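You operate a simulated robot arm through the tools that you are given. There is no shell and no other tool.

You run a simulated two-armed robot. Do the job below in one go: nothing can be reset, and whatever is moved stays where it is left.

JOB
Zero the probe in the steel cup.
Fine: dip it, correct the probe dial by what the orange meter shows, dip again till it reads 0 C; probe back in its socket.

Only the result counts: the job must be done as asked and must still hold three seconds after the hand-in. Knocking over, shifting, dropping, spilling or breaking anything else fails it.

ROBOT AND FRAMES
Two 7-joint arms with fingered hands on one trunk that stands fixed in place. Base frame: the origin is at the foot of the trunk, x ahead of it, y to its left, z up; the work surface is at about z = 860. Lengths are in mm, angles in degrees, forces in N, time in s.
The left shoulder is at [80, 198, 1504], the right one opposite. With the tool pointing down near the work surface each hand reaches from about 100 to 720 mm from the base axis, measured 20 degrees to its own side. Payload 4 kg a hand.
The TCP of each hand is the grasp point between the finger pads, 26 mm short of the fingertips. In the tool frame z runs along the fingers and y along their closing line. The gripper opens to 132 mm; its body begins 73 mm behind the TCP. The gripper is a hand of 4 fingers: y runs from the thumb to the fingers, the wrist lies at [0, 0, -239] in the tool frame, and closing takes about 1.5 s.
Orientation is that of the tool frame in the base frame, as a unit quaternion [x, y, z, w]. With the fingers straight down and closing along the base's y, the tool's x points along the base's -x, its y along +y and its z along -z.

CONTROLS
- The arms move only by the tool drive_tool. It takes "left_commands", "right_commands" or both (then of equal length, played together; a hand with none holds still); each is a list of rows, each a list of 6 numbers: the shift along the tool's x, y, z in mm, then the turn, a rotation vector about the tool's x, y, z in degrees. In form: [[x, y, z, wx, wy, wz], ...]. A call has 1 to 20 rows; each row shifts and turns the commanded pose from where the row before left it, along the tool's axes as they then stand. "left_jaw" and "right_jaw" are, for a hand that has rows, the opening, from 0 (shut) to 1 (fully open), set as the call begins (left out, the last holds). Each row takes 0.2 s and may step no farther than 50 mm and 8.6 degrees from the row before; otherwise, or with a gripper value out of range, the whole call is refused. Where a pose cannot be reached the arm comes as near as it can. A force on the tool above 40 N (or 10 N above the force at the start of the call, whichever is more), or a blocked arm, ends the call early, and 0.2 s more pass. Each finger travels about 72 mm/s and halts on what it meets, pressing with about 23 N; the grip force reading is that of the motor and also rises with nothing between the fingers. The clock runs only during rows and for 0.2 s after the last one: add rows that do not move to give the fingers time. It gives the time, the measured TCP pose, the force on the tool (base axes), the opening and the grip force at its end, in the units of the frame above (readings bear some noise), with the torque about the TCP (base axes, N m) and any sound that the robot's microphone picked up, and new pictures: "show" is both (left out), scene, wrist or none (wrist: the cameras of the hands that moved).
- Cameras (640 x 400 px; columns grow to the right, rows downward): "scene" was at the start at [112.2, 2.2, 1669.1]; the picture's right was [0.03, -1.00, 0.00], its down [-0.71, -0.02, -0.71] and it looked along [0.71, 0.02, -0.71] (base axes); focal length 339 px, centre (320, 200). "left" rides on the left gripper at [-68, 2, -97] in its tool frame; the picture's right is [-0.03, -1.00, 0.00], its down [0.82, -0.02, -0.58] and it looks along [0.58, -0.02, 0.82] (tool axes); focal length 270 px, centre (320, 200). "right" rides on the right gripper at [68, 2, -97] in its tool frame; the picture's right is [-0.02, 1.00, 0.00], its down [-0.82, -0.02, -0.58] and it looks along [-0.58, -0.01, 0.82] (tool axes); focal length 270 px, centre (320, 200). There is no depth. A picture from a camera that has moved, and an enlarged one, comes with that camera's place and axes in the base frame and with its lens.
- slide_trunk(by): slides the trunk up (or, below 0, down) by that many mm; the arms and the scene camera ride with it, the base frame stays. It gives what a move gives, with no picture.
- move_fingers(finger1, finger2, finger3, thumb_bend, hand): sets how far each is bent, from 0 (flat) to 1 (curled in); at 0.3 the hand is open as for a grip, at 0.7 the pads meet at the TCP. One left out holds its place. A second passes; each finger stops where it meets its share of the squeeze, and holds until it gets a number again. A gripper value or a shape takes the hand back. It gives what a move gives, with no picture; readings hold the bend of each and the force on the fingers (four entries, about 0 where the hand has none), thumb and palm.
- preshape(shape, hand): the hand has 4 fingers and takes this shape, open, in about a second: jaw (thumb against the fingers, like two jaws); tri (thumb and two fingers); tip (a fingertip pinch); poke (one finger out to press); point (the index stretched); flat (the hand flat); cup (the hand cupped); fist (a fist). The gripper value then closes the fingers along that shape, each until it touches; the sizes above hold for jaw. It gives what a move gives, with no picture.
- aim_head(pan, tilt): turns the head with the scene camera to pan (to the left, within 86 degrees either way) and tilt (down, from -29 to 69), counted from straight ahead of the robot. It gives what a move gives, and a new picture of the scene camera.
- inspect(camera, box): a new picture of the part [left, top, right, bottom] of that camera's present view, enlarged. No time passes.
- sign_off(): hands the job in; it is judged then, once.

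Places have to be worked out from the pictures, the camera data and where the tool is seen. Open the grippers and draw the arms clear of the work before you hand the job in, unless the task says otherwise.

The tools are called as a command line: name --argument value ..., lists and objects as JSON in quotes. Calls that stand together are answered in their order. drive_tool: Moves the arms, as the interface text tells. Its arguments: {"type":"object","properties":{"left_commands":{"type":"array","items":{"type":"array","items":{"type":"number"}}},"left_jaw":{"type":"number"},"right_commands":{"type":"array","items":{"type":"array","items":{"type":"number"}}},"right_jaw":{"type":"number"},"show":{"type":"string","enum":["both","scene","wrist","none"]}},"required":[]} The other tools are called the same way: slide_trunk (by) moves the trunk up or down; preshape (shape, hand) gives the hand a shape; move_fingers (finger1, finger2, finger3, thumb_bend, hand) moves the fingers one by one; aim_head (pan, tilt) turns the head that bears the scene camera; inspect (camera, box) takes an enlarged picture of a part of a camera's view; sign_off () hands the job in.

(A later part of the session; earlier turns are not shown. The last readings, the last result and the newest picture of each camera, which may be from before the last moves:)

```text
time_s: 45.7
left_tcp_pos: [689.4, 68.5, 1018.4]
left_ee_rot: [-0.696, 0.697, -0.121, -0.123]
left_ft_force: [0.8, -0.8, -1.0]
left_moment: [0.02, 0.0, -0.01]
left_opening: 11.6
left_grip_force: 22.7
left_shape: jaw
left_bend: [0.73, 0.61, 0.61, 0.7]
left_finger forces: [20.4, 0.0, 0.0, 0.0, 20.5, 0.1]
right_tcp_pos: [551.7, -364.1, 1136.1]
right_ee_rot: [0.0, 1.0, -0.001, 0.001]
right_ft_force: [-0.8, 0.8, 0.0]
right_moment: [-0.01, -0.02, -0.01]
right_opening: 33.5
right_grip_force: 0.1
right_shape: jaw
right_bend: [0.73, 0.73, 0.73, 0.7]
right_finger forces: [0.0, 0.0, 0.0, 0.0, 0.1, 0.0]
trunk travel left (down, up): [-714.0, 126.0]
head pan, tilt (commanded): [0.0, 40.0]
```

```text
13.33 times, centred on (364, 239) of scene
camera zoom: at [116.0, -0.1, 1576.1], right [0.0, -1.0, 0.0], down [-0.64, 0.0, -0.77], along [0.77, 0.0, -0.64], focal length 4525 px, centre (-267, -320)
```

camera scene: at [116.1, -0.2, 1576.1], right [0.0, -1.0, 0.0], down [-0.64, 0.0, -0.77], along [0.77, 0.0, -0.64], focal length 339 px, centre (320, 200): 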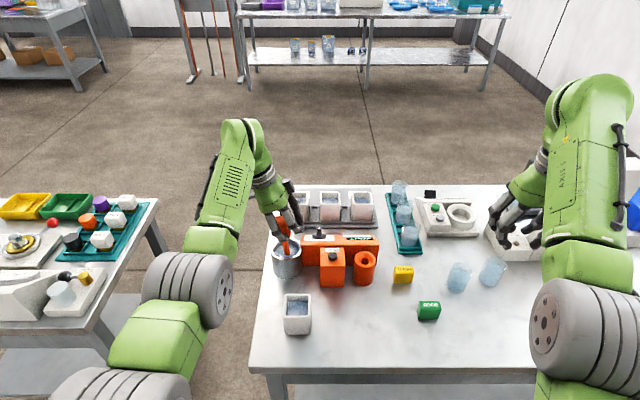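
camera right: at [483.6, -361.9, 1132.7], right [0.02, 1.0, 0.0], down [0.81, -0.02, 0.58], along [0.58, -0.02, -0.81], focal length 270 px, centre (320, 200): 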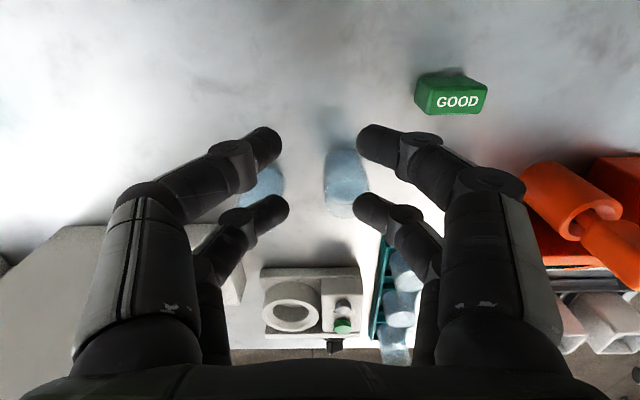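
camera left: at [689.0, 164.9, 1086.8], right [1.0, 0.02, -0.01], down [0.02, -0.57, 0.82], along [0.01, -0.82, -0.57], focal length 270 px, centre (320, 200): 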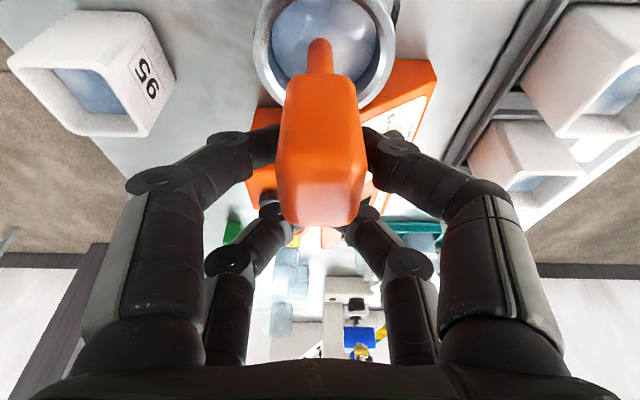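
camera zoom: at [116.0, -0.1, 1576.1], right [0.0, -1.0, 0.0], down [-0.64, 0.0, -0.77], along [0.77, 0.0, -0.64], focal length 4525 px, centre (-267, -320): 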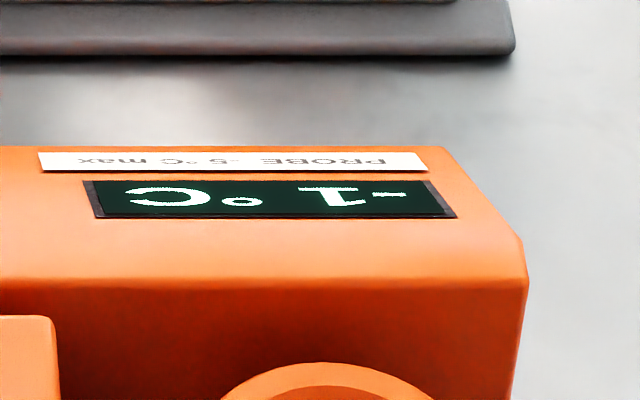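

It reads what looks like "−1 °C" (upside down from here). I zoom in tighter to be certain of the digit.

inspect --camera "scene" --box '[358, 234, 378, 244]'

inspect --camera "scene" --box '[300, 218, 340, 243]'

inspect --camera "left" --box '[220, 0, 480, 160]'

```text
16.00 times, centred on (368, 239) of scene
camera zoom: at [116.0, -0.1, 1576.1], right [0.0, -1.0, 0.0], down [-0.64, 0.0, -0.77], along [0.77, 0.0, -0.64], focal length 5430 px, centre (-448, -424)
```

zoom: 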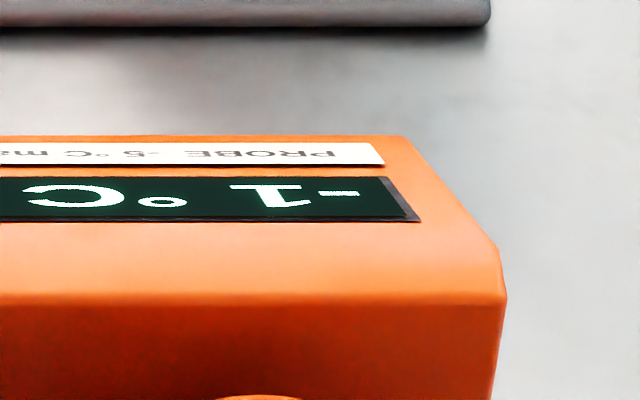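

```text
16.00 times, centred on (320, 230) of scene
camera zoom: at [116.0, -0.1, 1576.1], right [0.0, -1.0, 0.0], down [-0.64, 0.0, -0.77], along [0.77, 0.0, -0.64], focal length 5430 px, centre (320, -288)
```

zoom: 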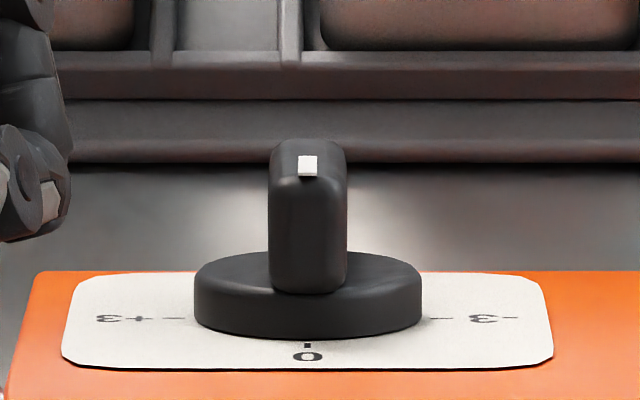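

```text
2.46 times, centred on (350, 80) of left
camera zoom: at [688.9, 165.0, 1086.9], right [1.0, 0.02, -0.01], down [0.02, -0.57, 0.82], along [0.01, -0.82, -0.57], focal length 665 px, centre (246, 495)
```

zoom: 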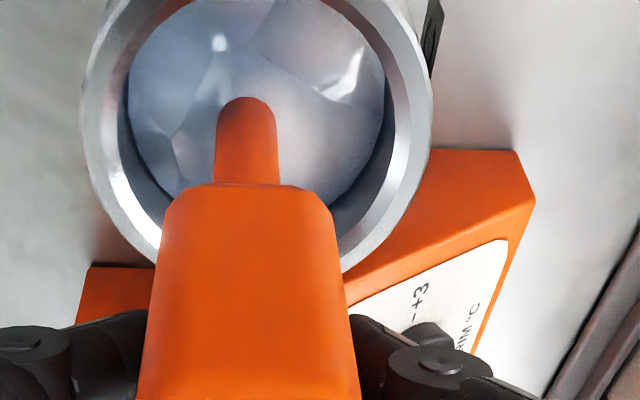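

The meter clearly reads −1 °C with the dial at 0, so the trim must go to +1, i.e. the pointer about 30° toward "+3" (+y side). I lift the probe straight out of the cup and park it to the left so that the right hand has room.

drive_tool --left_commands '[[6.1, 0, -16.8, 0, 0, 0], [6.1, 0, -16.8, 0, 0, 0], [6.1, 0, -16.8, 0, 0, 0], [6.1, 0, -16.8, 0, 0, 0], [6.1, 0, -16.8, 0, 0, 0], [6.1, 0, -16.8, 0, 0, 0], [-25.9, 0, -9.4, 0, 0, 0], [-25.9, 0, -9.4, 0, 0, 0], [-25.9, 0, -9.4, 0, 0, 0], [-25.9, 0, -9.4, 0, 0, 0], [0, 0, 0, 0, 0, 0]]' --show "scene"

preshape --shape "poke" --hand "right"

inspect --camera "scene" --box '[340, 224, 388, 254]'

inspect --camera "right" --box '[160, 80, 520, 305]'

```text
time_s: 48.1
left_tcp_pos: [688.1, 180.5, 1126.8]
left_ee_rot: [-0.696, 0.697, -0.121, -0.124]
left_ft_force: [0.6, 0.8, -0.8]
left_moment: [-0.02, 0.0, -0.02]
left_opening: 11.6
left_grip_force: 23.0
left_shape: jaw
left_bend: [0.73, 0.61, 0.61, 0.7]
left_finger forces: [20.3, 0.1, 0.1, 0.1, 20.3, 0.1]
right_tcp_pos: [552.4, -364.0, 1135.7]
right_ee_rot: [0.0, 1.0, -0.001, 0.002]
right_ft_force: [-0.1, -0.4, 0.2]
right_moment: [-0.01, -0.03, 0.0]
right_opening: 33.4
right_grip_force: 0.1
right_shape: jaw
right_bend: [0.73, 0.73, 0.73, 0.7]
right_finger forces: [0.0, 0.0, 0.1, 0.1, 0.1, 0.1]
trunk travel left (down, up): [-714.0, 126.0]
head pan, tilt (commanded): [0.0, 40.0]
camera scene: at [116.1, 0.0, 1576.1], right [0.0, -1.0, 0.0], down [-0.64, 0.0, -0.77], along [0.77, 0.0, -0.64], focal length 339 px, centre (320, 200)
```

scene: 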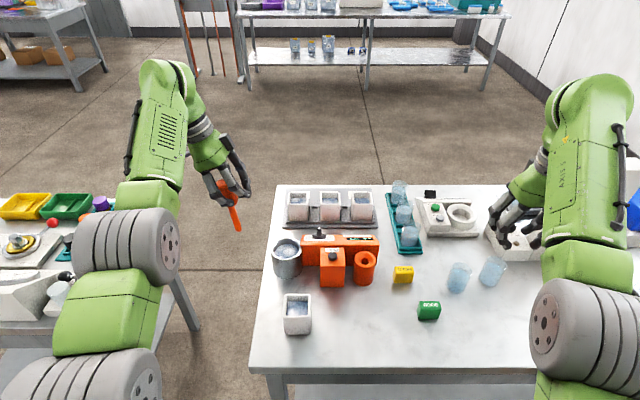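

```text
time_s: 49.0
left_tcp_pos: [687.5, 180.2, 1127.2]
left_ee_rot: [-0.695, 0.698, -0.121, -0.124]
left_ft_force: [0.2, 0.0, -0.2]
left_moment: [-0.02, -0.01, 0.02]
left_opening: 11.6
left_grip_force: 22.3
left_shape: jaw
left_bend: [0.73, 0.61, 0.61, 0.7]
left_finger forces: [20.3, 0.0, 0.1, 0.1, 20.3, 0.0]
right_tcp_pos: [553.2, -363.7, 1135.2]
right_ee_rot: [-0.001, 1.0, -0.001, 0.002]
right_ft_force: [0.1, -0.6, -0.2]
right_moment: [-0.04, 0.04, 0.02]
right_opening: 0.0
right_grip_force: 0.1
right_shape: poke
right_bend: [1.0, 1.0, 1.0, 0.34]
right_finger forces: [0.0, 0.1, 0.2, 0.1, 0.0, 0.0]
trunk travel left (down, up): [-714.0, 126.0]
head pan, tilt (commanded): [0.0, 40.0]
```

```text
13.33 times, centred on (364, 239) of scene
camera zoom: at [116.0, -0.2, 1576.1], right [0.0, -1.0, 0.0], down [-0.64, 0.0, -0.77], along [0.77, 0.0, -0.64], focal length 4525 px, centre (-267, -320)
```

zoom: 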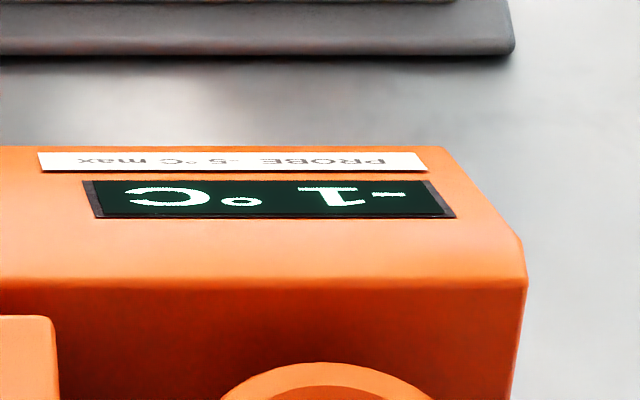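

```text
1.78 times, centred on (340, 192) of right
camera zoom: at [483.8, -361.9, 1232.7], right [0.02, 1.0, 0.0], down [0.81, -0.02, 0.58], along [0.58, -0.02, -0.81], focal length 480 px, centre (284, 213)
```

zoom: 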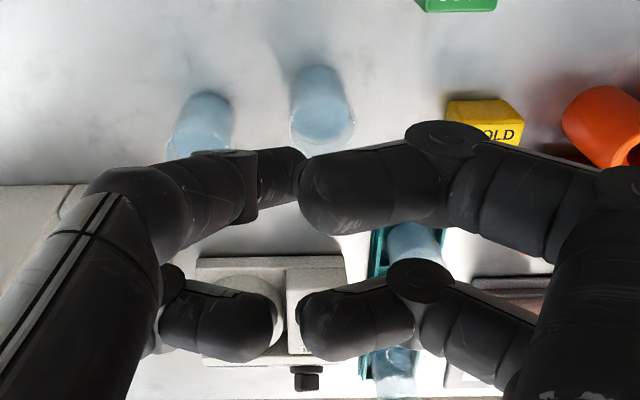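

The display keeps the last reading (−1 °C). I look at the right hand's poke shape from the scene camera to see how far the poking finger stands out.

inspect --camera "scene" --box '[470, 150, 570, 270]'

inspect --camera "left" --box '[220, 200, 420, 400]'

```text
3.33 times, centred on (520, 210) of scene
camera zoom: at [116.0, -0.2, 1576.1], right [0.0, -1.0, 0.0], down [-0.64, 0.0, -0.77], along [0.77, 0.0, -0.64], focal length 1131 px, centre (-347, 167)
```

zoom: 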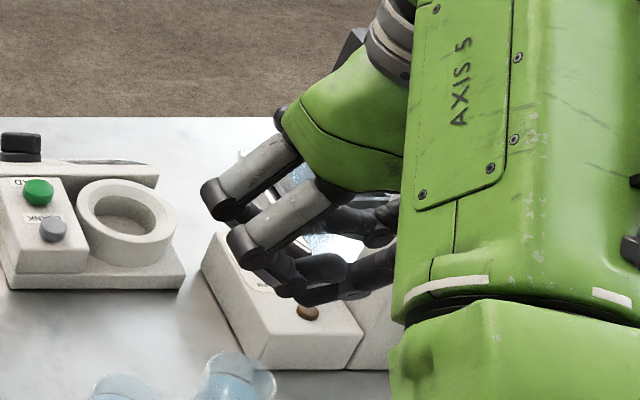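

```text
2.00 times, centred on (320, 300) of left
camera zoom: at [687.2, 276.2, 1194.8], right [1.0, 0.02, -0.01], down [0.02, -0.57, 0.82], along [0.01, -0.82, -0.57], focal length 541 px, centre (320, 0)
```

zoom: 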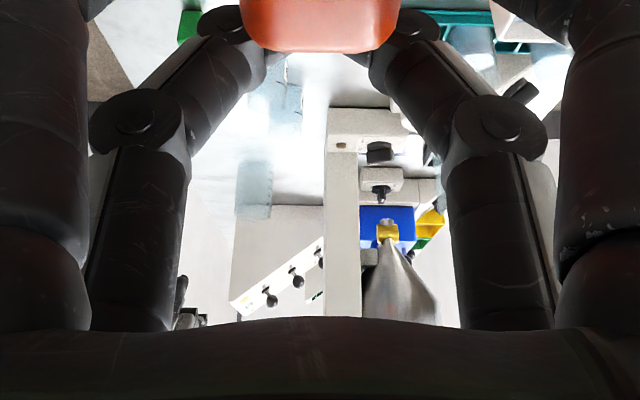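

The poke shape is stubby; I try the "point" shape, which should stretch one finger well clear of the rest.

preshape --shape "point" --hand "right"

inspect --camera "scene" --box '[470, 150, 570, 270]'

inspect --camera "right" --box '[0, 0, 640, 400]'

```text
time_s: 49.9
left_tcp_pos: [686.4, 180.1, 1126.8]
left_ee_rot: [-0.695, 0.697, -0.121, -0.123]
left_ft_force: [0.4, 0.4, -0.4]
left_moment: [-0.02, 0.04, 0.03]
left_opening: 11.6
left_grip_force: 23.1
left_shape: jaw
left_bend: [0.73, 0.61, 0.61, 0.7]
left_finger forces: [20.4, 0.0, 0.0, 0.0, 20.3, 0.1]
right_tcp_pos: [553.0, -363.4, 1135.4]
right_ee_rot: [-0.001, 1.0, -0.002, 0.001]
right_ft_force: [0.3, 0.8, 0.0]
right_moment: [0.01, -0.02, 0.04]
right_opening: 0.0
right_grip_force: 0.0
right_shape: point
right_bend: [0.24, 0.99, 1.0, 0.39]
right_finger forces: [0.0, 0.0, 0.0, 0.0, 0.0, 0.0]
trunk travel left (down, up): [-714.0, 126.0]
head pan, tilt (commanded): [0.0, 40.0]
```

```text
3.33 times, centred on (520, 210) of scene
camera zoom: at [116.0, 0.0, 1576.1], right [0.0, -1.0, 0.0], down [-0.64, 0.0, -0.77], along [0.77, 0.0, -0.64], focal length 1131 px, centre (-347, 167)
```

zoom: 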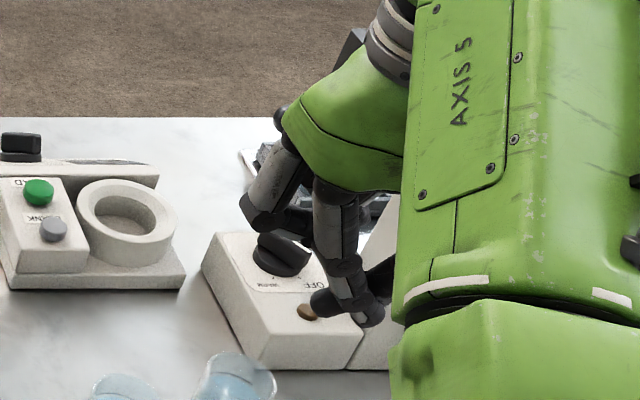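

```text
1.00 times, centred on (320, 200) of right (not enlarged: the box is as wide or as high as the picture)
camera zoom: at [483.8, -361.7, 1232.8], right [0.02, 1.0, 0.0], down [0.81, -0.02, 0.58], along [0.58, -0.02, -0.81], focal length 270 px, centre (320, 200)
```

zoom: 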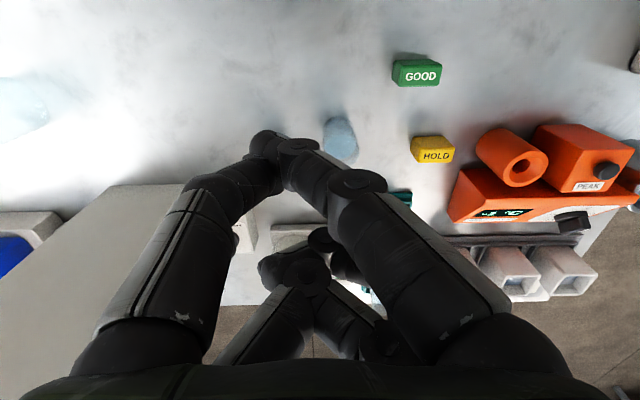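

Finger 1 is stretched inward but the thumb sits against it. I set the fingers one by one: finger 1 straight, the others curled.

move_fingers --hand "right" --finger1 0.1 --finger2 1.0 --finger3 1.0 --thumb_bend 1.0

inspect --camera "scene" --box '[470, 150, 570, 270]'

inspect --camera "right" --box '[0, 0, 640, 400]'

```text
time_s: 50.9
left_tcp_pos: [687.6, 180.8, 1127.9]
left_ee_rot: [-0.696, 0.697, -0.121, -0.123]
left_ft_force: [-0.2, 0.1, -1.3]
left_moment: [-0.05, 0.01, -0.03]
left_opening: 11.6
left_grip_force: 23.2
left_shape: jaw
left_bend: [0.73, 0.61, 0.61, 0.7]
left_finger forces: [20.2, 0.0, 0.0, 0.0, 20.2, 0.0]
right_tcp_pos: [552.1, -363.2, 1135.5]
right_ee_rot: [0.0, 1.0, 0.0, 0.002]
right_ft_force: [-0.4, -0.6, -0.7]
right_moment: [0.0, -0.01, 0.01]
right_opening: 0.0
right_grip_force: 0.0
right_shape: fingers
right_bend: [0.92, 0.9, 1.0, 0.92]
right_finger forces: [0.1, 0.1, 0.0, 0.1, 0.0, 0.0]
trunk travel left (down, up): [-714.0, 126.0]
head pan, tilt (commanded): [0.0, 40.0]
```

```text
3.33 times, centred on (520, 210) of scene
camera zoom: at [116.0, -0.1, 1576.1], right [0.0, -1.0, 0.0], down [-0.64, 0.0, -0.77], along [0.77, 0.0, -0.64], focal length 1131 px, centre (-347, 167)
```

zoom: 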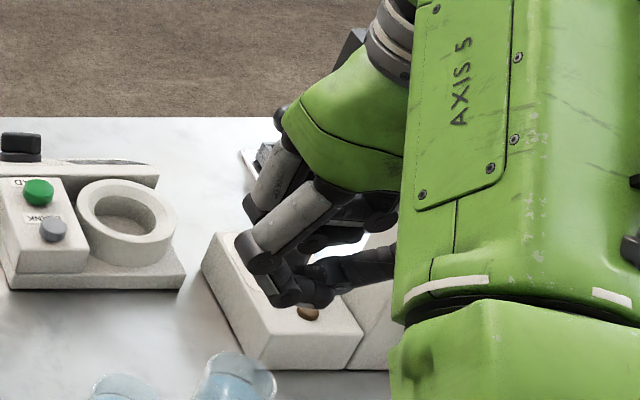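

```text
1.00 times, centred on (320, 200) of right (not enlarged: the box is as wide or as high as the picture)
camera zoom: at [483.8, -361.8, 1232.7], right [0.02, 1.0, 0.0], down [0.81, -0.02, 0.58], along [0.58, -0.02, -0.81], focal length 270 px, centre (320, 200)
```

zoom: 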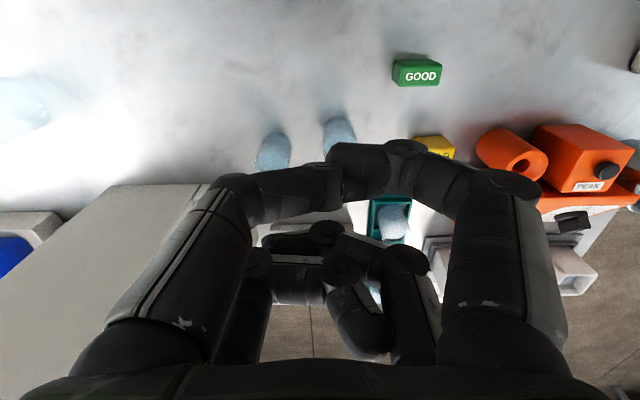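

The fingers interlock that way, so I return to the plain jaw shape and close it fully: the shut fingertips make a simple stylus. I check its form.

preshape --shape "jaw" --hand "right"

drive_tool --right_commands '[[0, 0, 0, 0, 0, 0], [0, 0, 0, 0, 0, 0], [0, 0, 0, 0, 0, 0], [0, 0, 0, 0, 0, 0], [0, 0, 0, 0, 0, 0], [0, 0, 0, 0, 0, 0], [0, 0, 0, 0, 0, 0], [0, 0, 0, 0, 0, 0]]' --right_jaw 0.0 --show "wrist"

inspect --camera "scene" --box '[470, 150, 570, 270]'

inspect --camera "right" --box '[200, 80, 440, 300]'

```text
time_s: 51.8
left_tcp_pos: [688.5, 180.6, 1127.5]
left_ee_rot: [-0.696, 0.697, -0.121, -0.124]
left_ft_force: [0.1, 0.2, 0.2]
left_moment: [0.01, 0.04, -0.03]
left_opening: 11.6
left_grip_force: 23.1
left_shape: jaw
left_bend: [0.73, 0.61, 0.61, 0.7]
left_finger forces: [20.3, 0.1, 0.0, 0.0, 20.3, 0.0]
right_tcp_pos: [552.2, -363.8, 1136.1]
right_ee_rot: [0.0, 1.0, -0.001, 0.002]
right_ft_force: [-0.4, 0.6, -0.6]
right_moment: [-0.02, 0.02, 0.01]
right_opening: 131.8
right_grip_force: 0.0
right_shape: jaw
right_bend: [0.3, 0.3, 0.3, 0.3]
right_finger forces: [0.0, 0.1, 0.1, 0.1, 0.0, 0.0]
trunk travel left (down, up): [-714.0, 126.0]
head pan, tilt (commanded): [0.0, 40.0]
```

```text
time_s: 53.6
left_tcp_pos: [687.6, 180.9, 1128.0]
left_ee_rot: [-0.696, 0.697, -0.121, -0.124]
left_ft_force: [1.4, 0.0, -0.3]
left_moment: [0.01, 0.02, 0.02]
left_opening: 11.7
left_grip_force: 22.9
left_shape: jaw
left_bend: [0.73, 0.61, 0.61, 0.7]
left_finger forces: [20.2, 0.0, 0.0, 0.1, 20.4, 0.1]
right_tcp_pos: [551.9, -363.7, 1135.8]
right_ee_rot: [0.0, 1.0, 0.0, 0.002]
right_ft_force: [-0.3, 0.0, -0.3]
right_moment: [0.04, 0.02, 0.01]
right_opening: 0.1
right_grip_force: 22.8
right_shape: jaw
right_bend: [0.62, 0.63, 0.63, 0.7]
right_finger forces: [0.0, 0.0, 0.0, 0.1, 0.1, 0.1]
trunk travel left (down, up): [-714.0, 126.0]
head pan, tilt (commanded): [0.0, 40.0]
camera right: at [483.8, -361.8, 1232.7], right [0.02, 1.0, 0.0], down [0.81, -0.02, 0.58], along [0.58, -0.02, -0.81], focal length 270 px, centre (320, 200)
```

right: 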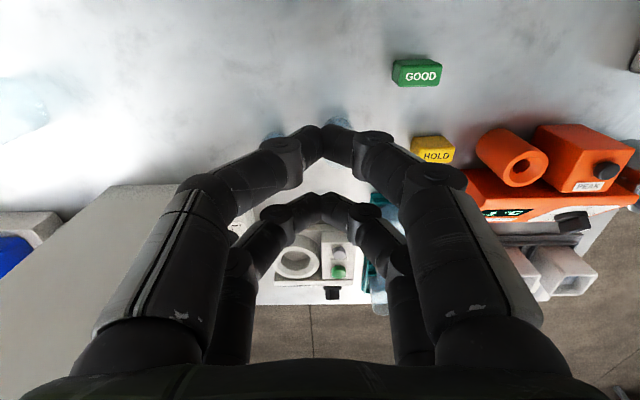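

```text
3.33 times, centred on (520, 210) of scene
camera zoom: at [116.0, -0.1, 1576.1], right [0.0, -1.0, 0.0], down [-0.64, 0.0, -0.77], along [0.77, 0.0, -0.64], focal length 1131 px, centre (-347, 167)
```

zoom: 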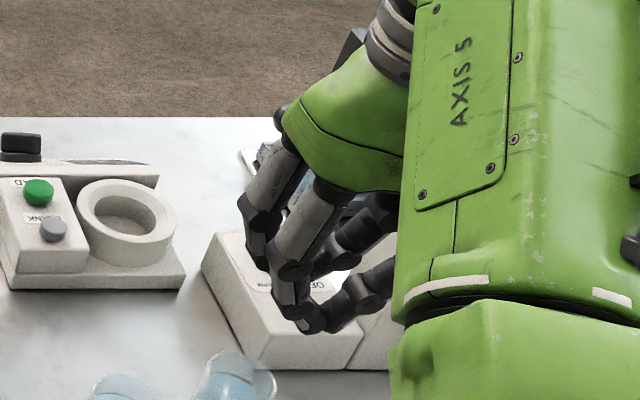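

```text
1.82 times, centred on (320, 190) of right
camera zoom: at [483.8, -361.8, 1232.7], right [0.02, 1.0, 0.0], down [0.81, -0.02, 0.58], along [0.58, -0.02, -0.81], focal length 491 px, centre (320, 218)
```

zoom: 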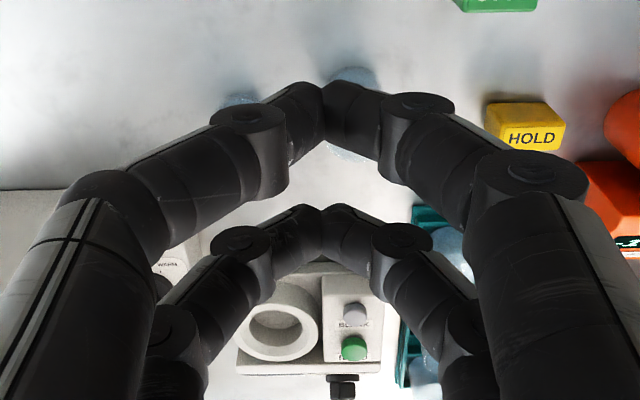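

A loosely open jaw (33 mm) can straddle the 13.5 mm dial bar and push it sideways while its wrist camera watches. I tilt the right hand 15° forward and bring it high over the dial, opening to 33 mm.

drive_tool --right_commands '[[0, 0, 0, 0, -7.5, 0], [0, 0, 0, 0, -7.5, 0], [-22.3, 40.7, 6.0, 0, 0, 0], [-22.3, 40.7, 6.0, 0, 0, 0], [-22.3, 40.7, 6.0, 0, 0, 0], [-22.3, 40.7, 6.0, 0, 0, 0], [-22.3, 40.7, 6.0, 0, 0, 0], [-22.3, 40.7, 6.0, 0, 0, 0], [-22.3, 40.7, 6.0, 0, 0, 0], [-22.3, 40.7, 6.0, 0, 0, 0], [-22.3, 40.7, 6.0, 0, 0, 0], [0, 0, 0, 0, 0, 0]]' --right_jaw 0.25 --show "both"

```text
time_s: 56.2
left_tcp_pos: [687.0, 179.8, 1127.2]
left_ee_rot: [-0.696, 0.697, -0.12, -0.123]
left_ft_force: [-0.4, -0.8, -1.2]
left_moment: [0.02, -0.01, 0.02]
left_opening: 11.6
left_grip_force: 23.0
left_shape: jaw
left_bend: [0.73, 0.61, 0.61, 0.7]
left_finger forces: [20.3, 0.0, 0.0, 0.1, 20.3, 0.0]
right_tcp_pos: [751.0, 0.1, 1136.5]
right_ee_rot: [-0.001, 0.991, 0.0, 0.132]
right_ft_force: [0.2, 0.1, 1.1]
right_moment: [0.03, 0.01, 0.0]
right_opening: 32.7
right_grip_force: 0.0
right_shape: jaw
right_bend: [0.73, 0.73, 0.73, 0.7]
right_finger forces: [0.0, 0.0, 0.1, 0.0, 0.0, 0.1]
right hand out of reach, approached as far as the arm can: row 11
trunk travel left (down, up): [-714.0, 126.0]
head pan, tilt (commanded): [0.0, 40.0]
camera scene: at [115.4, -0.6, 1576.2], right [0.0, -1.0, 0.0], down [-0.64, 0.0, -0.77], along [0.77, 0.0, -0.64], focal length 339 px, centre (320, 200)
camera right: at [661.0, 2.7, 1211.8], right [0.02, 1.0, 0.01], down [0.64, -0.02, 0.77], along [0.77, -0.01, -0.64], focal length 270 px, centre (320, 200)
```

scene: 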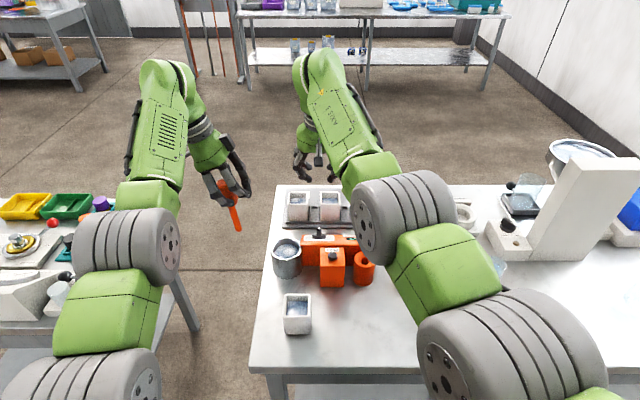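
right: 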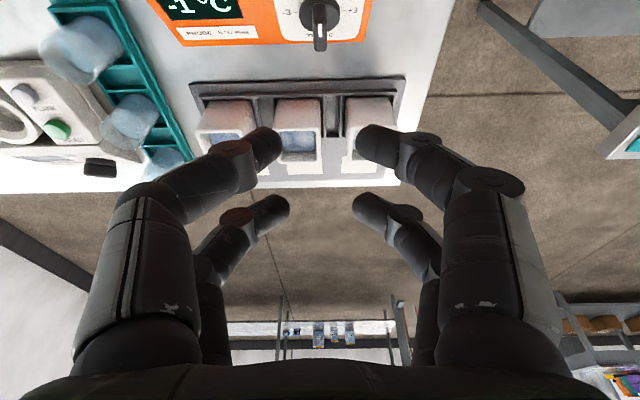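

The right arm's limit is about 640 mm from its shoulder, so I need a lower trunk and more tilt to get down to the dial. I lower the trunk by 60, then tilt to 30° and descend to just above the knob.

slide_trunk --by -60

drive_tool --right_commands '[[0, 0, 0, 0, -7.5, 0], [0, 0, 0, 0, -7.5, 0], [11.7, 0, 20.3, 0, 0, 0], [11.7, 0, 20.3, 0, 0, 0], [11.7, 0, 20.3, 0, 0, 0], [0, 0, 0, 0, 0, 0]]' --show "both"

inspect --camera "right" --box '[200, 40, 440, 240]'

```text
time_s: 57.2
left_tcp_pos: [688.3, 181.0, 1068.7]
left_ee_rot: [-0.696, 0.698, -0.12, -0.123]
left_ft_force: [-0.2, -0.5, -0.5]
left_moment: [-0.02, 0.0, 0.0]
left_opening: 11.8
left_grip_force: 23.1
left_shape: jaw
left_bend: [0.73, 0.61, 0.61, 0.7]
left_finger forces: [20.4, 0.0, 0.1, 0.1, 20.4, 0.1]
right_tcp_pos: [752.4, 2.0, 1076.1]
right_ee_rot: [-0.001, 0.991, -0.001, 0.132]
right_ft_force: [0.1, 0.2, -0.4]
right_moment: [0.0, -0.01, 0.05]
right_opening: 32.9
right_grip_force: 0.0
right_shape: jaw
right_bend: [0.73, 0.73, 0.73, 0.7]
right_finger forces: [0.0, 0.1, 0.0, 0.0, 0.0, 0.0]
trunk travel left (down, up): [-654.0, 186.0]
head pan, tilt (commanded): [0.0, 40.0]
```

```text
time_s: 58.6
left_tcp_pos: [687.0, 180.6, 1067.3]
left_ee_rot: [-0.696, 0.697, -0.121, -0.123]
left_ft_force: [0.1, 0.3, -1.0]
left_moment: [0.0, 0.01, 0.0]
left_opening: 11.4
left_grip_force: 23.0
left_shape: jaw
left_bend: [0.73, 0.61, 0.61, 0.7]
left_finger forces: [20.3, 0.0, 0.0, 0.0, 20.3, 0.1]
right_tcp_pos: [751.7, 1.9, 1004.7]
right_ee_rot: [-0.001, 0.965, 0.0, 0.262]
right_ft_force: [-0.4, 0.7, 0.0]
right_moment: [0.0, 0.0, 0.03]
right_opening: 32.5
right_grip_force: 0.1
right_shape: jaw
right_bend: [0.73, 0.73, 0.73, 0.7]
right_finger forces: [0.0, 0.0, 0.0, 0.1, 0.0, 0.0]
trunk travel left (down, up): [-654.0, 186.0]
head pan, tilt (commanded): [0.0, 40.0]
camera scene: at [115.8, 0.2, 1516.1], right [0.0, -1.0, 0.0], down [-0.64, 0.0, -0.77], along [0.77, 0.0, -0.64], focal length 339 px, centre (320, 200)
camera right: at [644.1, 2.8, 1054.2], right [0.02, 1.0, 0.01], down [0.41, -0.02, 0.91], along [0.91, -0.01, -0.41], focal length 270 px, centre (320, 200)
```

scene: 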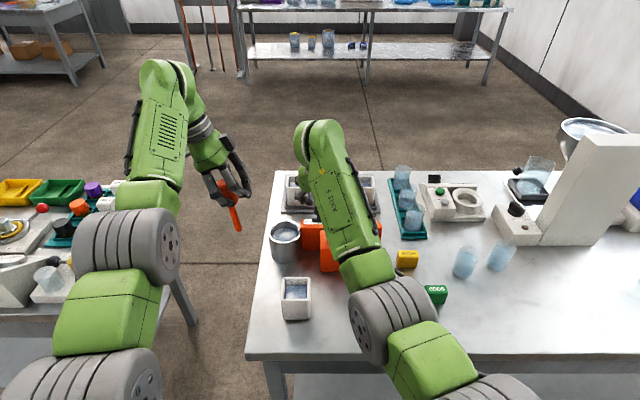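
right: 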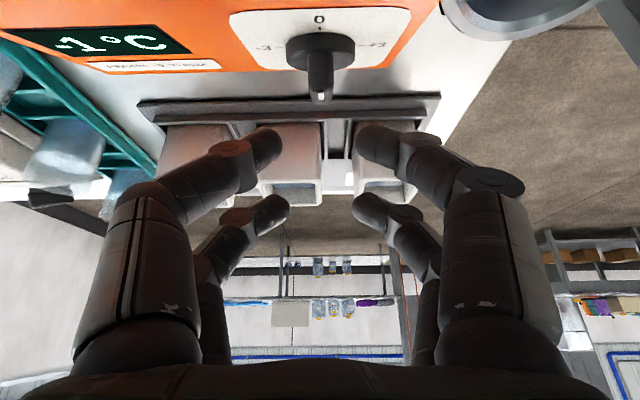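

```text
2.00 times, centred on (320, 140) of right
camera zoom: at [644.1, 2.8, 1054.2], right [0.02, 1.0, 0.01], down [0.41, -0.02, 0.91], along [0.91, -0.01, -0.41], focal length 541 px, centre (320, 320)
```

zoom: 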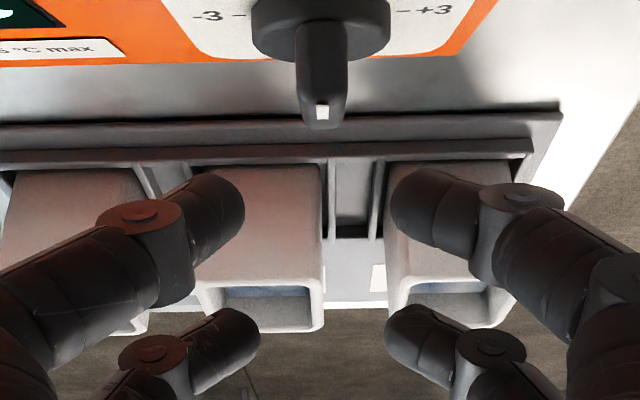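

The bar lines up between the fingers, and its measured place agrees with my estimate. I descend 41 mm so the near finger pair straddles the bar's pointer end.

drive_tool --right_commands '[[6.8, 0, 11.8, 0, 0, 0], [6.8, 0, 11.8, 0, 0, 0], [6.9, 0, 11.9, 0, 0, 0], [0, 0, 0, 0, 0, 0]]' --show "wrist"

inspect --camera "right" --box '[200, 80, 440, 240]'

inspect --camera "scene" --box '[270, 160, 400, 280]'

```text
time_s: 59.6
left_tcp_pos: [687.5, 181.1, 1066.9]
left_ee_rot: [-0.696, 0.697, -0.121, -0.124]
left_ft_force: [-1.1, -0.4, -1.4]
left_moment: [-0.04, 0.0, 0.01]
left_opening: 11.5
left_grip_force: 23.0
left_shape: jaw
left_bend: [0.73, 0.61, 0.61, 0.7]
left_finger forces: [20.4, 0.0, 0.0, 0.0, 20.4, 0.1]
right_tcp_pos: [753.3, 2.4, 964.7]
right_ee_rot: [-0.001, 0.966, 0.0, 0.26]
right_ft_force: [-0.5, 0.2, 0.0]
right_moment: [0.0, 0.03, 0.02]
right_opening: 32.9
right_grip_force: 0.1
right_shape: jaw
right_bend: [0.73, 0.73, 0.73, 0.7]
right_finger forces: [0.0, 0.1, 0.0, 0.0, 0.0, 0.0]
trunk travel left (down, up): [-654.0, 186.0]
head pan, tilt (commanded): [0.0, 40.0]
camera right: at [645.2, 4.0, 1014.5], right [0.02, 1.0, 0.01], down [0.41, -0.02, 0.91], along [0.91, -0.01, -0.41], focal length 270 px, centre (320, 200)
```

right: 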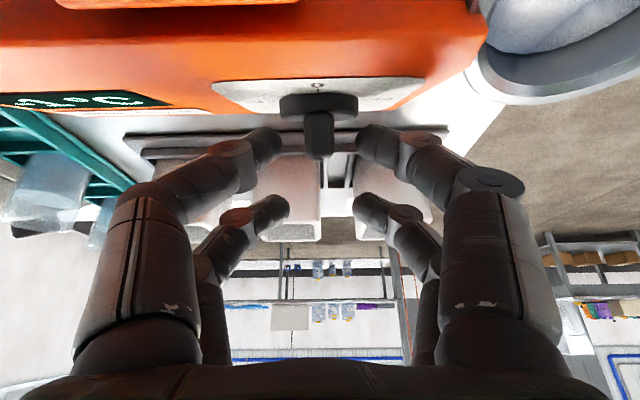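

```text
2.50 times, centred on (320, 160) of right
camera zoom: at [645.2, 4.0, 1014.5], right [0.02, 1.0, 0.01], down [0.41, -0.02, 0.91], along [0.91, -0.01, -0.41], focal length 676 px, centre (320, 300)
```

zoom: 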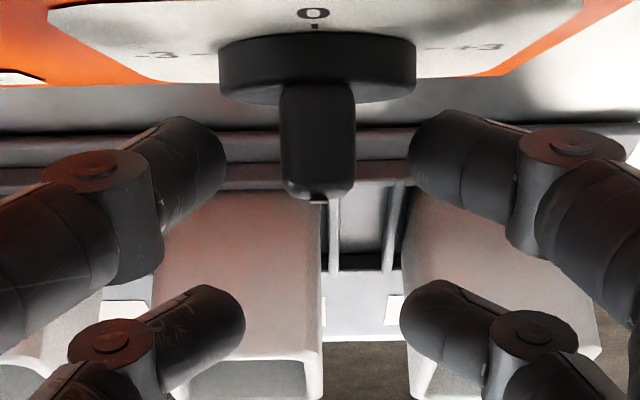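

```text
3.33 times, centred on (335, 220) of scene
camera zoom: at [115.9, 0.0, 1516.1], right [0.0, -1.0, 0.0], down [-0.64, 0.0, -0.77], along [0.77, 0.0, -0.64], focal length 1131 px, centre (270, 133)
```

zoom: 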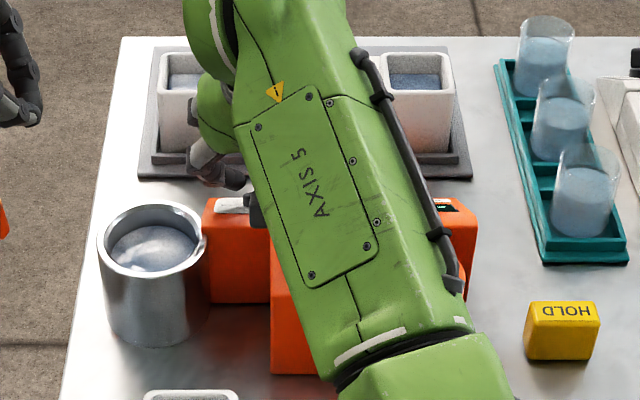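

The near pair straddles the bar with about 9 mm clearance on each side. I lower about 5 mm deeper for a firmer contact and shift +y by 8 mm to come up to the bar.

drive_tool --right_commands '[[5.5, 0, 1.5, 0, 0, 0], [0, 4, 0, 0, 0, 0], [0, 4, 0, 0, 0, 0], [0, 0, 0, 0, 0, 0]]' --show "none"

inspect --camera "right" --box '[200, 60, 440, 220]'

```text
time_s: 60.6
left_tcp_pos: [687.6, 180.4, 1067.2]
left_ee_rot: [-0.696, 0.697, -0.121, -0.124]
left_ft_force: [0.1, -0.5, -0.5]
left_moment: [0.01, -0.04, 0.01]
left_opening: 11.4
left_grip_force: 23.2
left_shape: jaw
left_bend: [0.73, 0.61, 0.61, 0.7]
left_finger forces: [20.3, 0.0, 0.1, 0.1, 20.4, 0.1]
right_tcp_pos: [749.1, 8.6, 960.0]
right_ee_rot: [-0.001, 0.965, -0.001, 0.261]
right_ft_force: [0.3, -1.1, -0.3]
right_moment: [0.01, 0.0, -0.02]
right_opening: 33.2
right_grip_force: 0.1
right_shape: jaw
right_bend: [0.73, 0.73, 0.73, 0.7]
right_finger forces: [0.0, 0.1, 0.0, 0.1, 1.0, 0.0]
trunk travel left (down, up): [-654.0, 186.0]
head pan, tilt (commanded): [0.0, 40.0]
```

```text
2.50 times, centred on (320, 140) of right
camera zoom: at [641.6, 10.8, 1010.0], right [0.02, 1.0, 0.01], down [0.41, -0.02, 0.91], along [0.91, -0.01, -0.41], focal length 676 px, centre (320, 350)
```

zoom: 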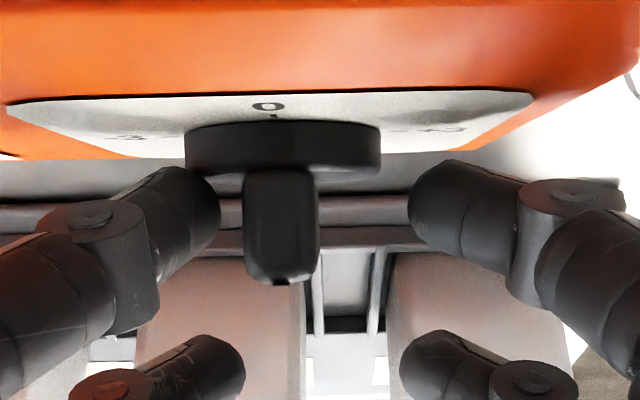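

The thumb is about 4 mm short of the bar, with its tip about 5 mm above the disc. I push on +y in small steps, 4 mm then looking.

drive_tool --right_commands '[[0, 2, 0, 0, 0, 0], [0, 2, 0, 0, 0, 0], [0, 2, 0, 0, 0, 0], [0, 0, 0, 0, 0, 0]]' --show "none"

inspect --camera "right" --box '[200, 60, 440, 220]'

```text
time_s: 61.6
left_tcp_pos: [687.5, 180.1, 1066.9]
left_ee_rot: [-0.696, 0.697, -0.121, -0.123]
left_ft_force: [0.2, -0.5, -0.1]
left_moment: [0.0, -0.06, -0.03]
left_opening: 11.5
left_grip_force: 23.8
left_shape: jaw
left_bend: [0.73, 0.61, 0.61, 0.7]
left_finger forces: [20.4, 0.0, 0.1, 0.0, 20.3, 0.0]
right_tcp_pos: [747.6, 14.1, 961.0]
right_ee_rot: [0.0, 0.966, 0.0, 0.26]
right_ft_force: [1.2, -2.7, 2.4]
right_moment: [-0.12, -0.01, 0.05]
right_opening: 34.1
right_grip_force: 0.1
right_shape: jaw
right_bend: [0.73, 0.73, 0.73, 0.7]
right_finger forces: [0.0, 0.1, 0.0, 0.0, 3.2, 0.0]
trunk travel left (down, up): [-654.0, 186.0]
head pan, tilt (commanded): [0.0, 40.0]
```

```text
2.50 times, centred on (320, 140) of right
camera zoom: at [641.4, 16.0, 1010.2], right [0.02, 1.0, 0.01], down [0.41, -0.02, 0.91], along [0.91, -0.01, -0.41], focal length 676 px, centre (320, 350)
```

zoom: 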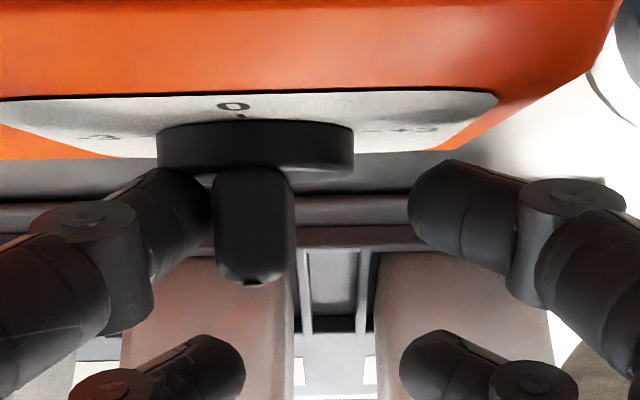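

The thumb now bears about 3 N with some upward reaction, so the tip may be grazing the disc. I raise 3 mm along the knob's axis and push 4 mm further.

drive_tool --right_commands '[[-2.6, 0, -1.4, 0, 0, 0], [0, 2, 0, 0, 0, 0], [0, 2, 0, 0, 0, 0], [0, 0, 0, 0, 0, 0]]' --show "none"

inspect --camera "right" --box '[200, 60, 440, 220]'

```text
time_s: 62.6
left_tcp_pos: [687.7, 178.7, 1067.4]
left_ee_rot: [-0.696, 0.697, -0.121, -0.124]
left_ft_force: [-0.1, 0.1, -0.6]
left_moment: [0.0, 0.0, 0.01]
left_opening: 11.5
left_grip_force: 23.7
left_shape: jaw
left_bend: [0.73, 0.61, 0.61, 0.7]
left_finger forces: [20.3, 0.0, 0.0, 0.1, 20.2, 0.0]
right_tcp_pos: [750.2, 18.6, 961.9]
right_ee_rot: [-0.001, 0.965, 0.0, 0.261]
right_ft_force: [-0.7, -3.6, -0.7]
right_moment: [-0.1, 0.03, 0.0]
right_opening: 34.9
right_grip_force: 0.0
right_shape: jaw
right_bend: [0.73, 0.73, 0.73, 0.7]
right_finger forces: [0.0, 0.0, 0.0, 0.0, 3.6, 0.0]
trunk travel left (down, up): [-654.0, 186.0]
head pan, tilt (commanded): [0.0, 40.0]
```

```text
2.50 times, centred on (320, 140) of right
camera zoom: at [642.9, 20.4, 1012.3], right [0.02, 1.0, 0.01], down [0.41, -0.02, 0.91], along [0.91, -0.01, -0.41], focal length 676 px, centre (320, 350)
```

zoom: 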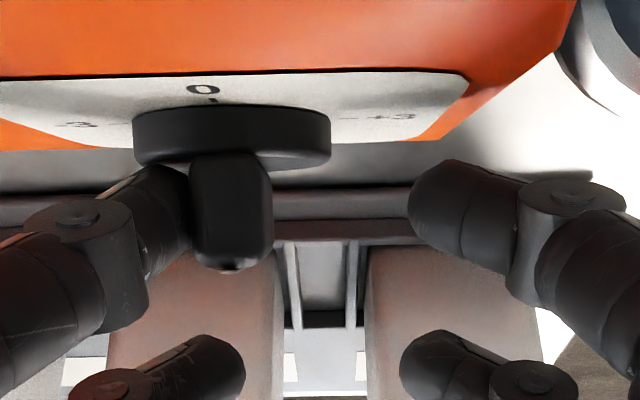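

The force is 3.6 N on the thumb and the bar may just be starting to turn. I push 4 mm further in 1 mm steps.

drive_tool --right_commands '[[0, 1, 0, 0, 0, 0], [0, 1, 0, 0, 0, 0], [0, 1, 0, 0, 0, 0], [0, 1, 0, 0, 0, 0], [0, 0, 0, 0, 0, 0]]' --show "none"

inspect --camera "right" --box '[200, 60, 440, 220]'

inspect --camera "scene" --box '[290, 195, 350, 245]'

```text
time_s: 63.8
left_tcp_pos: [686.5, 179.8, 1067.4]
left_ee_rot: [-0.696, 0.697, -0.121, -0.123]
left_ft_force: [-0.2, 0.4, -0.3]
left_moment: [0.04, 0.03, -0.02]
left_opening: 11.8
left_grip_force: 22.6
left_shape: jaw
left_bend: [0.73, 0.61, 0.61, 0.7]
left_finger forces: [20.3, 0.1, 0.0, 0.0, 20.3, 0.1]
right_tcp_pos: [750.6, 22.7, 964.2]
right_ee_rot: [0.0, 0.966, 0.0, 0.26]
right_ft_force: [-3.2, -4.0, 0.4]
right_moment: [-0.14, 0.07, -0.02]
right_opening: 35.7
right_grip_force: 0.0
right_shape: jaw
right_bend: [0.73, 0.73, 0.73, 0.7]
right_finger forces: [0.0, 0.1, 0.0, 0.0, 4.7, 0.1]
trunk travel left (down, up): [-654.0, 186.0]
head pan, tilt (commanded): [0.0, 40.0]
```

```text
2.50 times, centred on (320, 140) of right
camera zoom: at [642.6, 23.6, 1013.4], right [0.02, 1.0, 0.01], down [0.41, -0.02, 0.91], along [0.91, -0.01, -0.41], focal length 676 px, centre (320, 350)
```

zoom: 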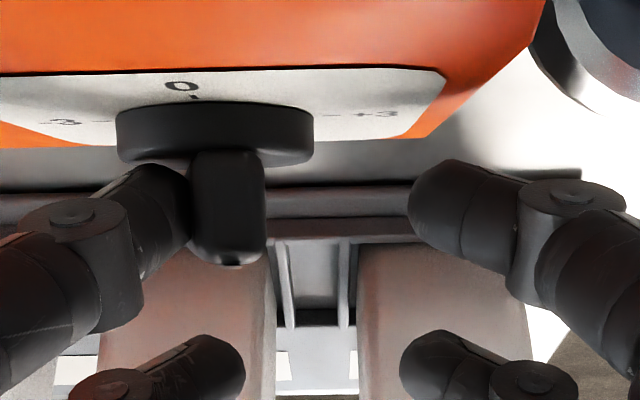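

```text
8.00 times, centred on (320, 220) of scene
camera zoom: at [115.2, -0.9, 1516.2], right [0.0, -1.0, 0.0], down [-0.64, 0.0, -0.77], along [0.77, 0.0, -0.64], focal length 2715 px, centre (320, 40)
```

zoom: 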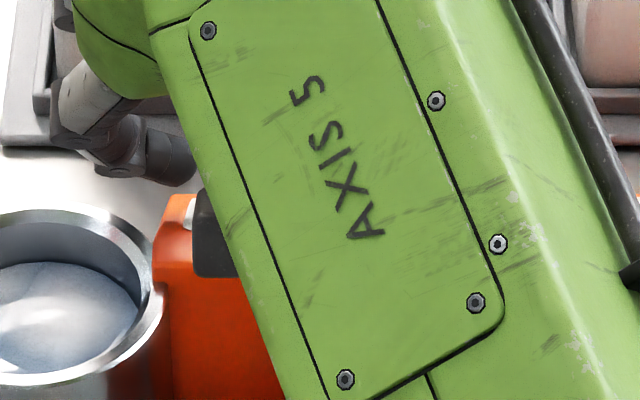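

The bar is now turning: its near end has moved about 2.5 mm toward +y relative to the disc centre, around 9°. I push 4 mm more.

drive_tool --right_commands '[[0, 1, 0, 0, 0, 0], [0, 1, 0, 0, 0, 0], [0, 1, 0, 0, 0, 0], [0, 1, 0, 0, 0, 0], [0, 0, 0, 0, 0, 0]]' --show "none"

inspect --camera "right" --box '[200, 60, 440, 220]'

```text
time_s: 65.0
left_tcp_pos: [686.5, 180.1, 1068.0]
left_ee_rot: [-0.696, 0.697, -0.121, -0.123]
left_ft_force: [0.0, 0.2, -0.9]
left_moment: [0.02, 0.04, -0.01]
left_opening: 11.4
left_grip_force: 23.0
left_shape: jaw
left_bend: [0.73, 0.61, 0.61, 0.7]
left_finger forces: [20.3, 0.1, 0.0, 0.1, 20.4, 0.0]
right_tcp_pos: [750.0, 25.3, 963.3]
right_ee_rot: [-0.001, 0.965, 0.0, 0.262]
right_ft_force: [-5.7, -3.9, 2.7]
right_moment: [-0.15, 0.14, -0.13]
right_opening: 36.3
right_grip_force: 0.1
right_shape: jaw
right_bend: [0.73, 0.73, 0.73, 0.7]
right_finger forces: [0.0, 0.0, 0.0, 0.0, 7.3, 0.0]
trunk travel left (down, up): [-654.0, 186.0]
head pan, tilt (commanded): [0.0, 40.0]
```

```text
2.50 times, centred on (320, 140) of right
camera zoom: at [641.9, 27.7, 1013.6], right [0.02, 1.0, 0.01], down [0.41, -0.02, 0.91], along [0.91, -0.01, -0.41], focal length 676 px, centre (320, 350)
```

zoom: 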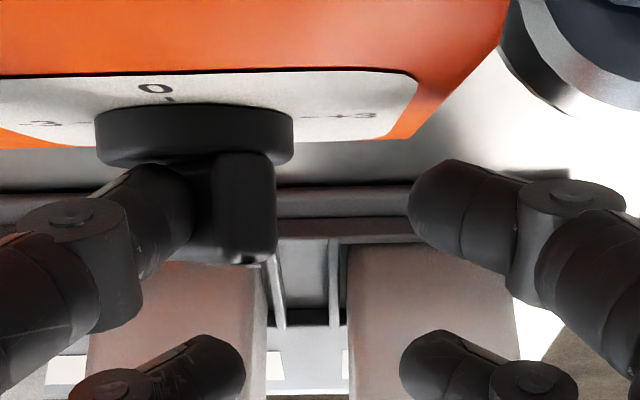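

The bar now looks turned by roughly 30–35°. I back the thumb off and raise the hand to check the pointer from above.

drive_tool --right_commands '[[0, -4, 0, 0, 0, 0], [0, -5, 0, 0, 0, 0], [0, -5, 0, 0, 0, 0], [0, -5, 0, 0, 0, 0], [-8.5, 0, -14.7, 0, 0, 0], [-8.5, 0, -14.7, 0, 0, 0], [-8.5, 0, -14.7, 0, 0, 0], [-8.5, 0, -14.7, 0, 0, 0], [-8.5, 0, -14.7, 0, 0, 0], [0, 0, 0, 0, 0, 0]]' --show "wrist"

inspect --camera "right" --box '[240, 0, 400, 100]'

```text
time_s: 67.2
left_tcp_pos: [687.2, 181.1, 1066.5]
left_ee_rot: [-0.696, 0.697, -0.121, -0.123]
left_ft_force: [-1.2, -0.1, -1.3]
left_moment: [0.01, -0.02, 0.01]
left_opening: 11.6
left_grip_force: 22.3
left_shape: jaw
left_bend: [0.73, 0.61, 0.61, 0.7]
left_finger forces: [20.3, 0.0, 0.0, 0.0, 20.3, 0.1]
right_tcp_pos: [750.5, 7.4, 1048.5]
right_ee_rot: [-0.001, 0.965, -0.001, 0.261]
right_ft_force: [1.7, 0.0, -0.2]
right_moment: [-0.04, -0.01, 0.02]
right_opening: 33.1
right_grip_force: 0.0
right_shape: jaw
right_bend: [0.73, 0.73, 0.73, 0.7]
right_finger forces: [0.0, 0.0, 0.1, 0.0, 0.0, 0.0]
trunk travel left (down, up): [-654.0, 186.0]
head pan, tilt (commanded): [0.0, 40.0]
camera right: at [643.4, 9.1, 1097.7], right [0.02, 1.0, 0.01], down [0.41, -0.02, 0.91], along [0.91, -0.01, -0.42], focal length 270 px, centre (320, 200)
```

right: 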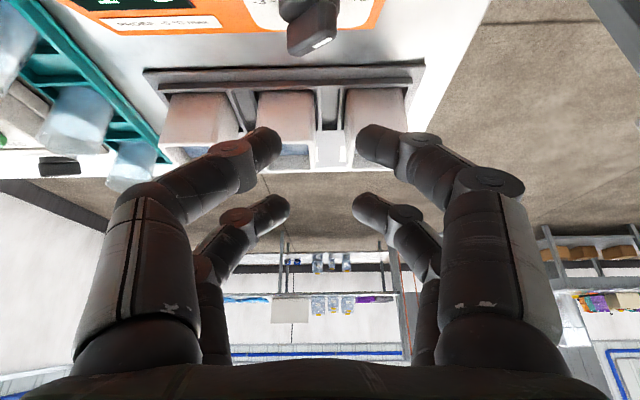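

```text
4.00 times, centred on (320, 50) of right
camera zoom: at [643.4, 9.1, 1097.7], right [0.02, 1.0, 0.01], down [0.41, -0.02, 0.91], along [0.91, -0.01, -0.42], focal length 1081 px, centre (320, 800)
```

zoom: 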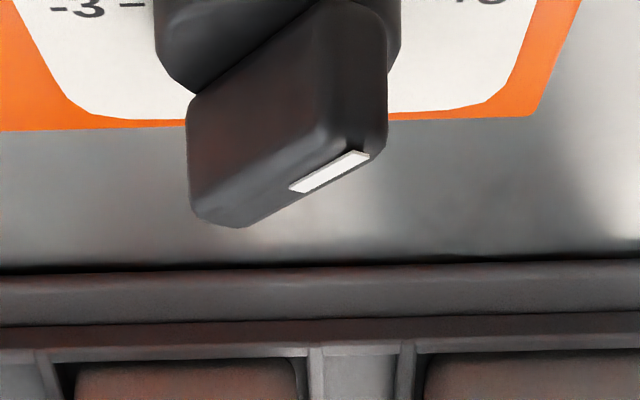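

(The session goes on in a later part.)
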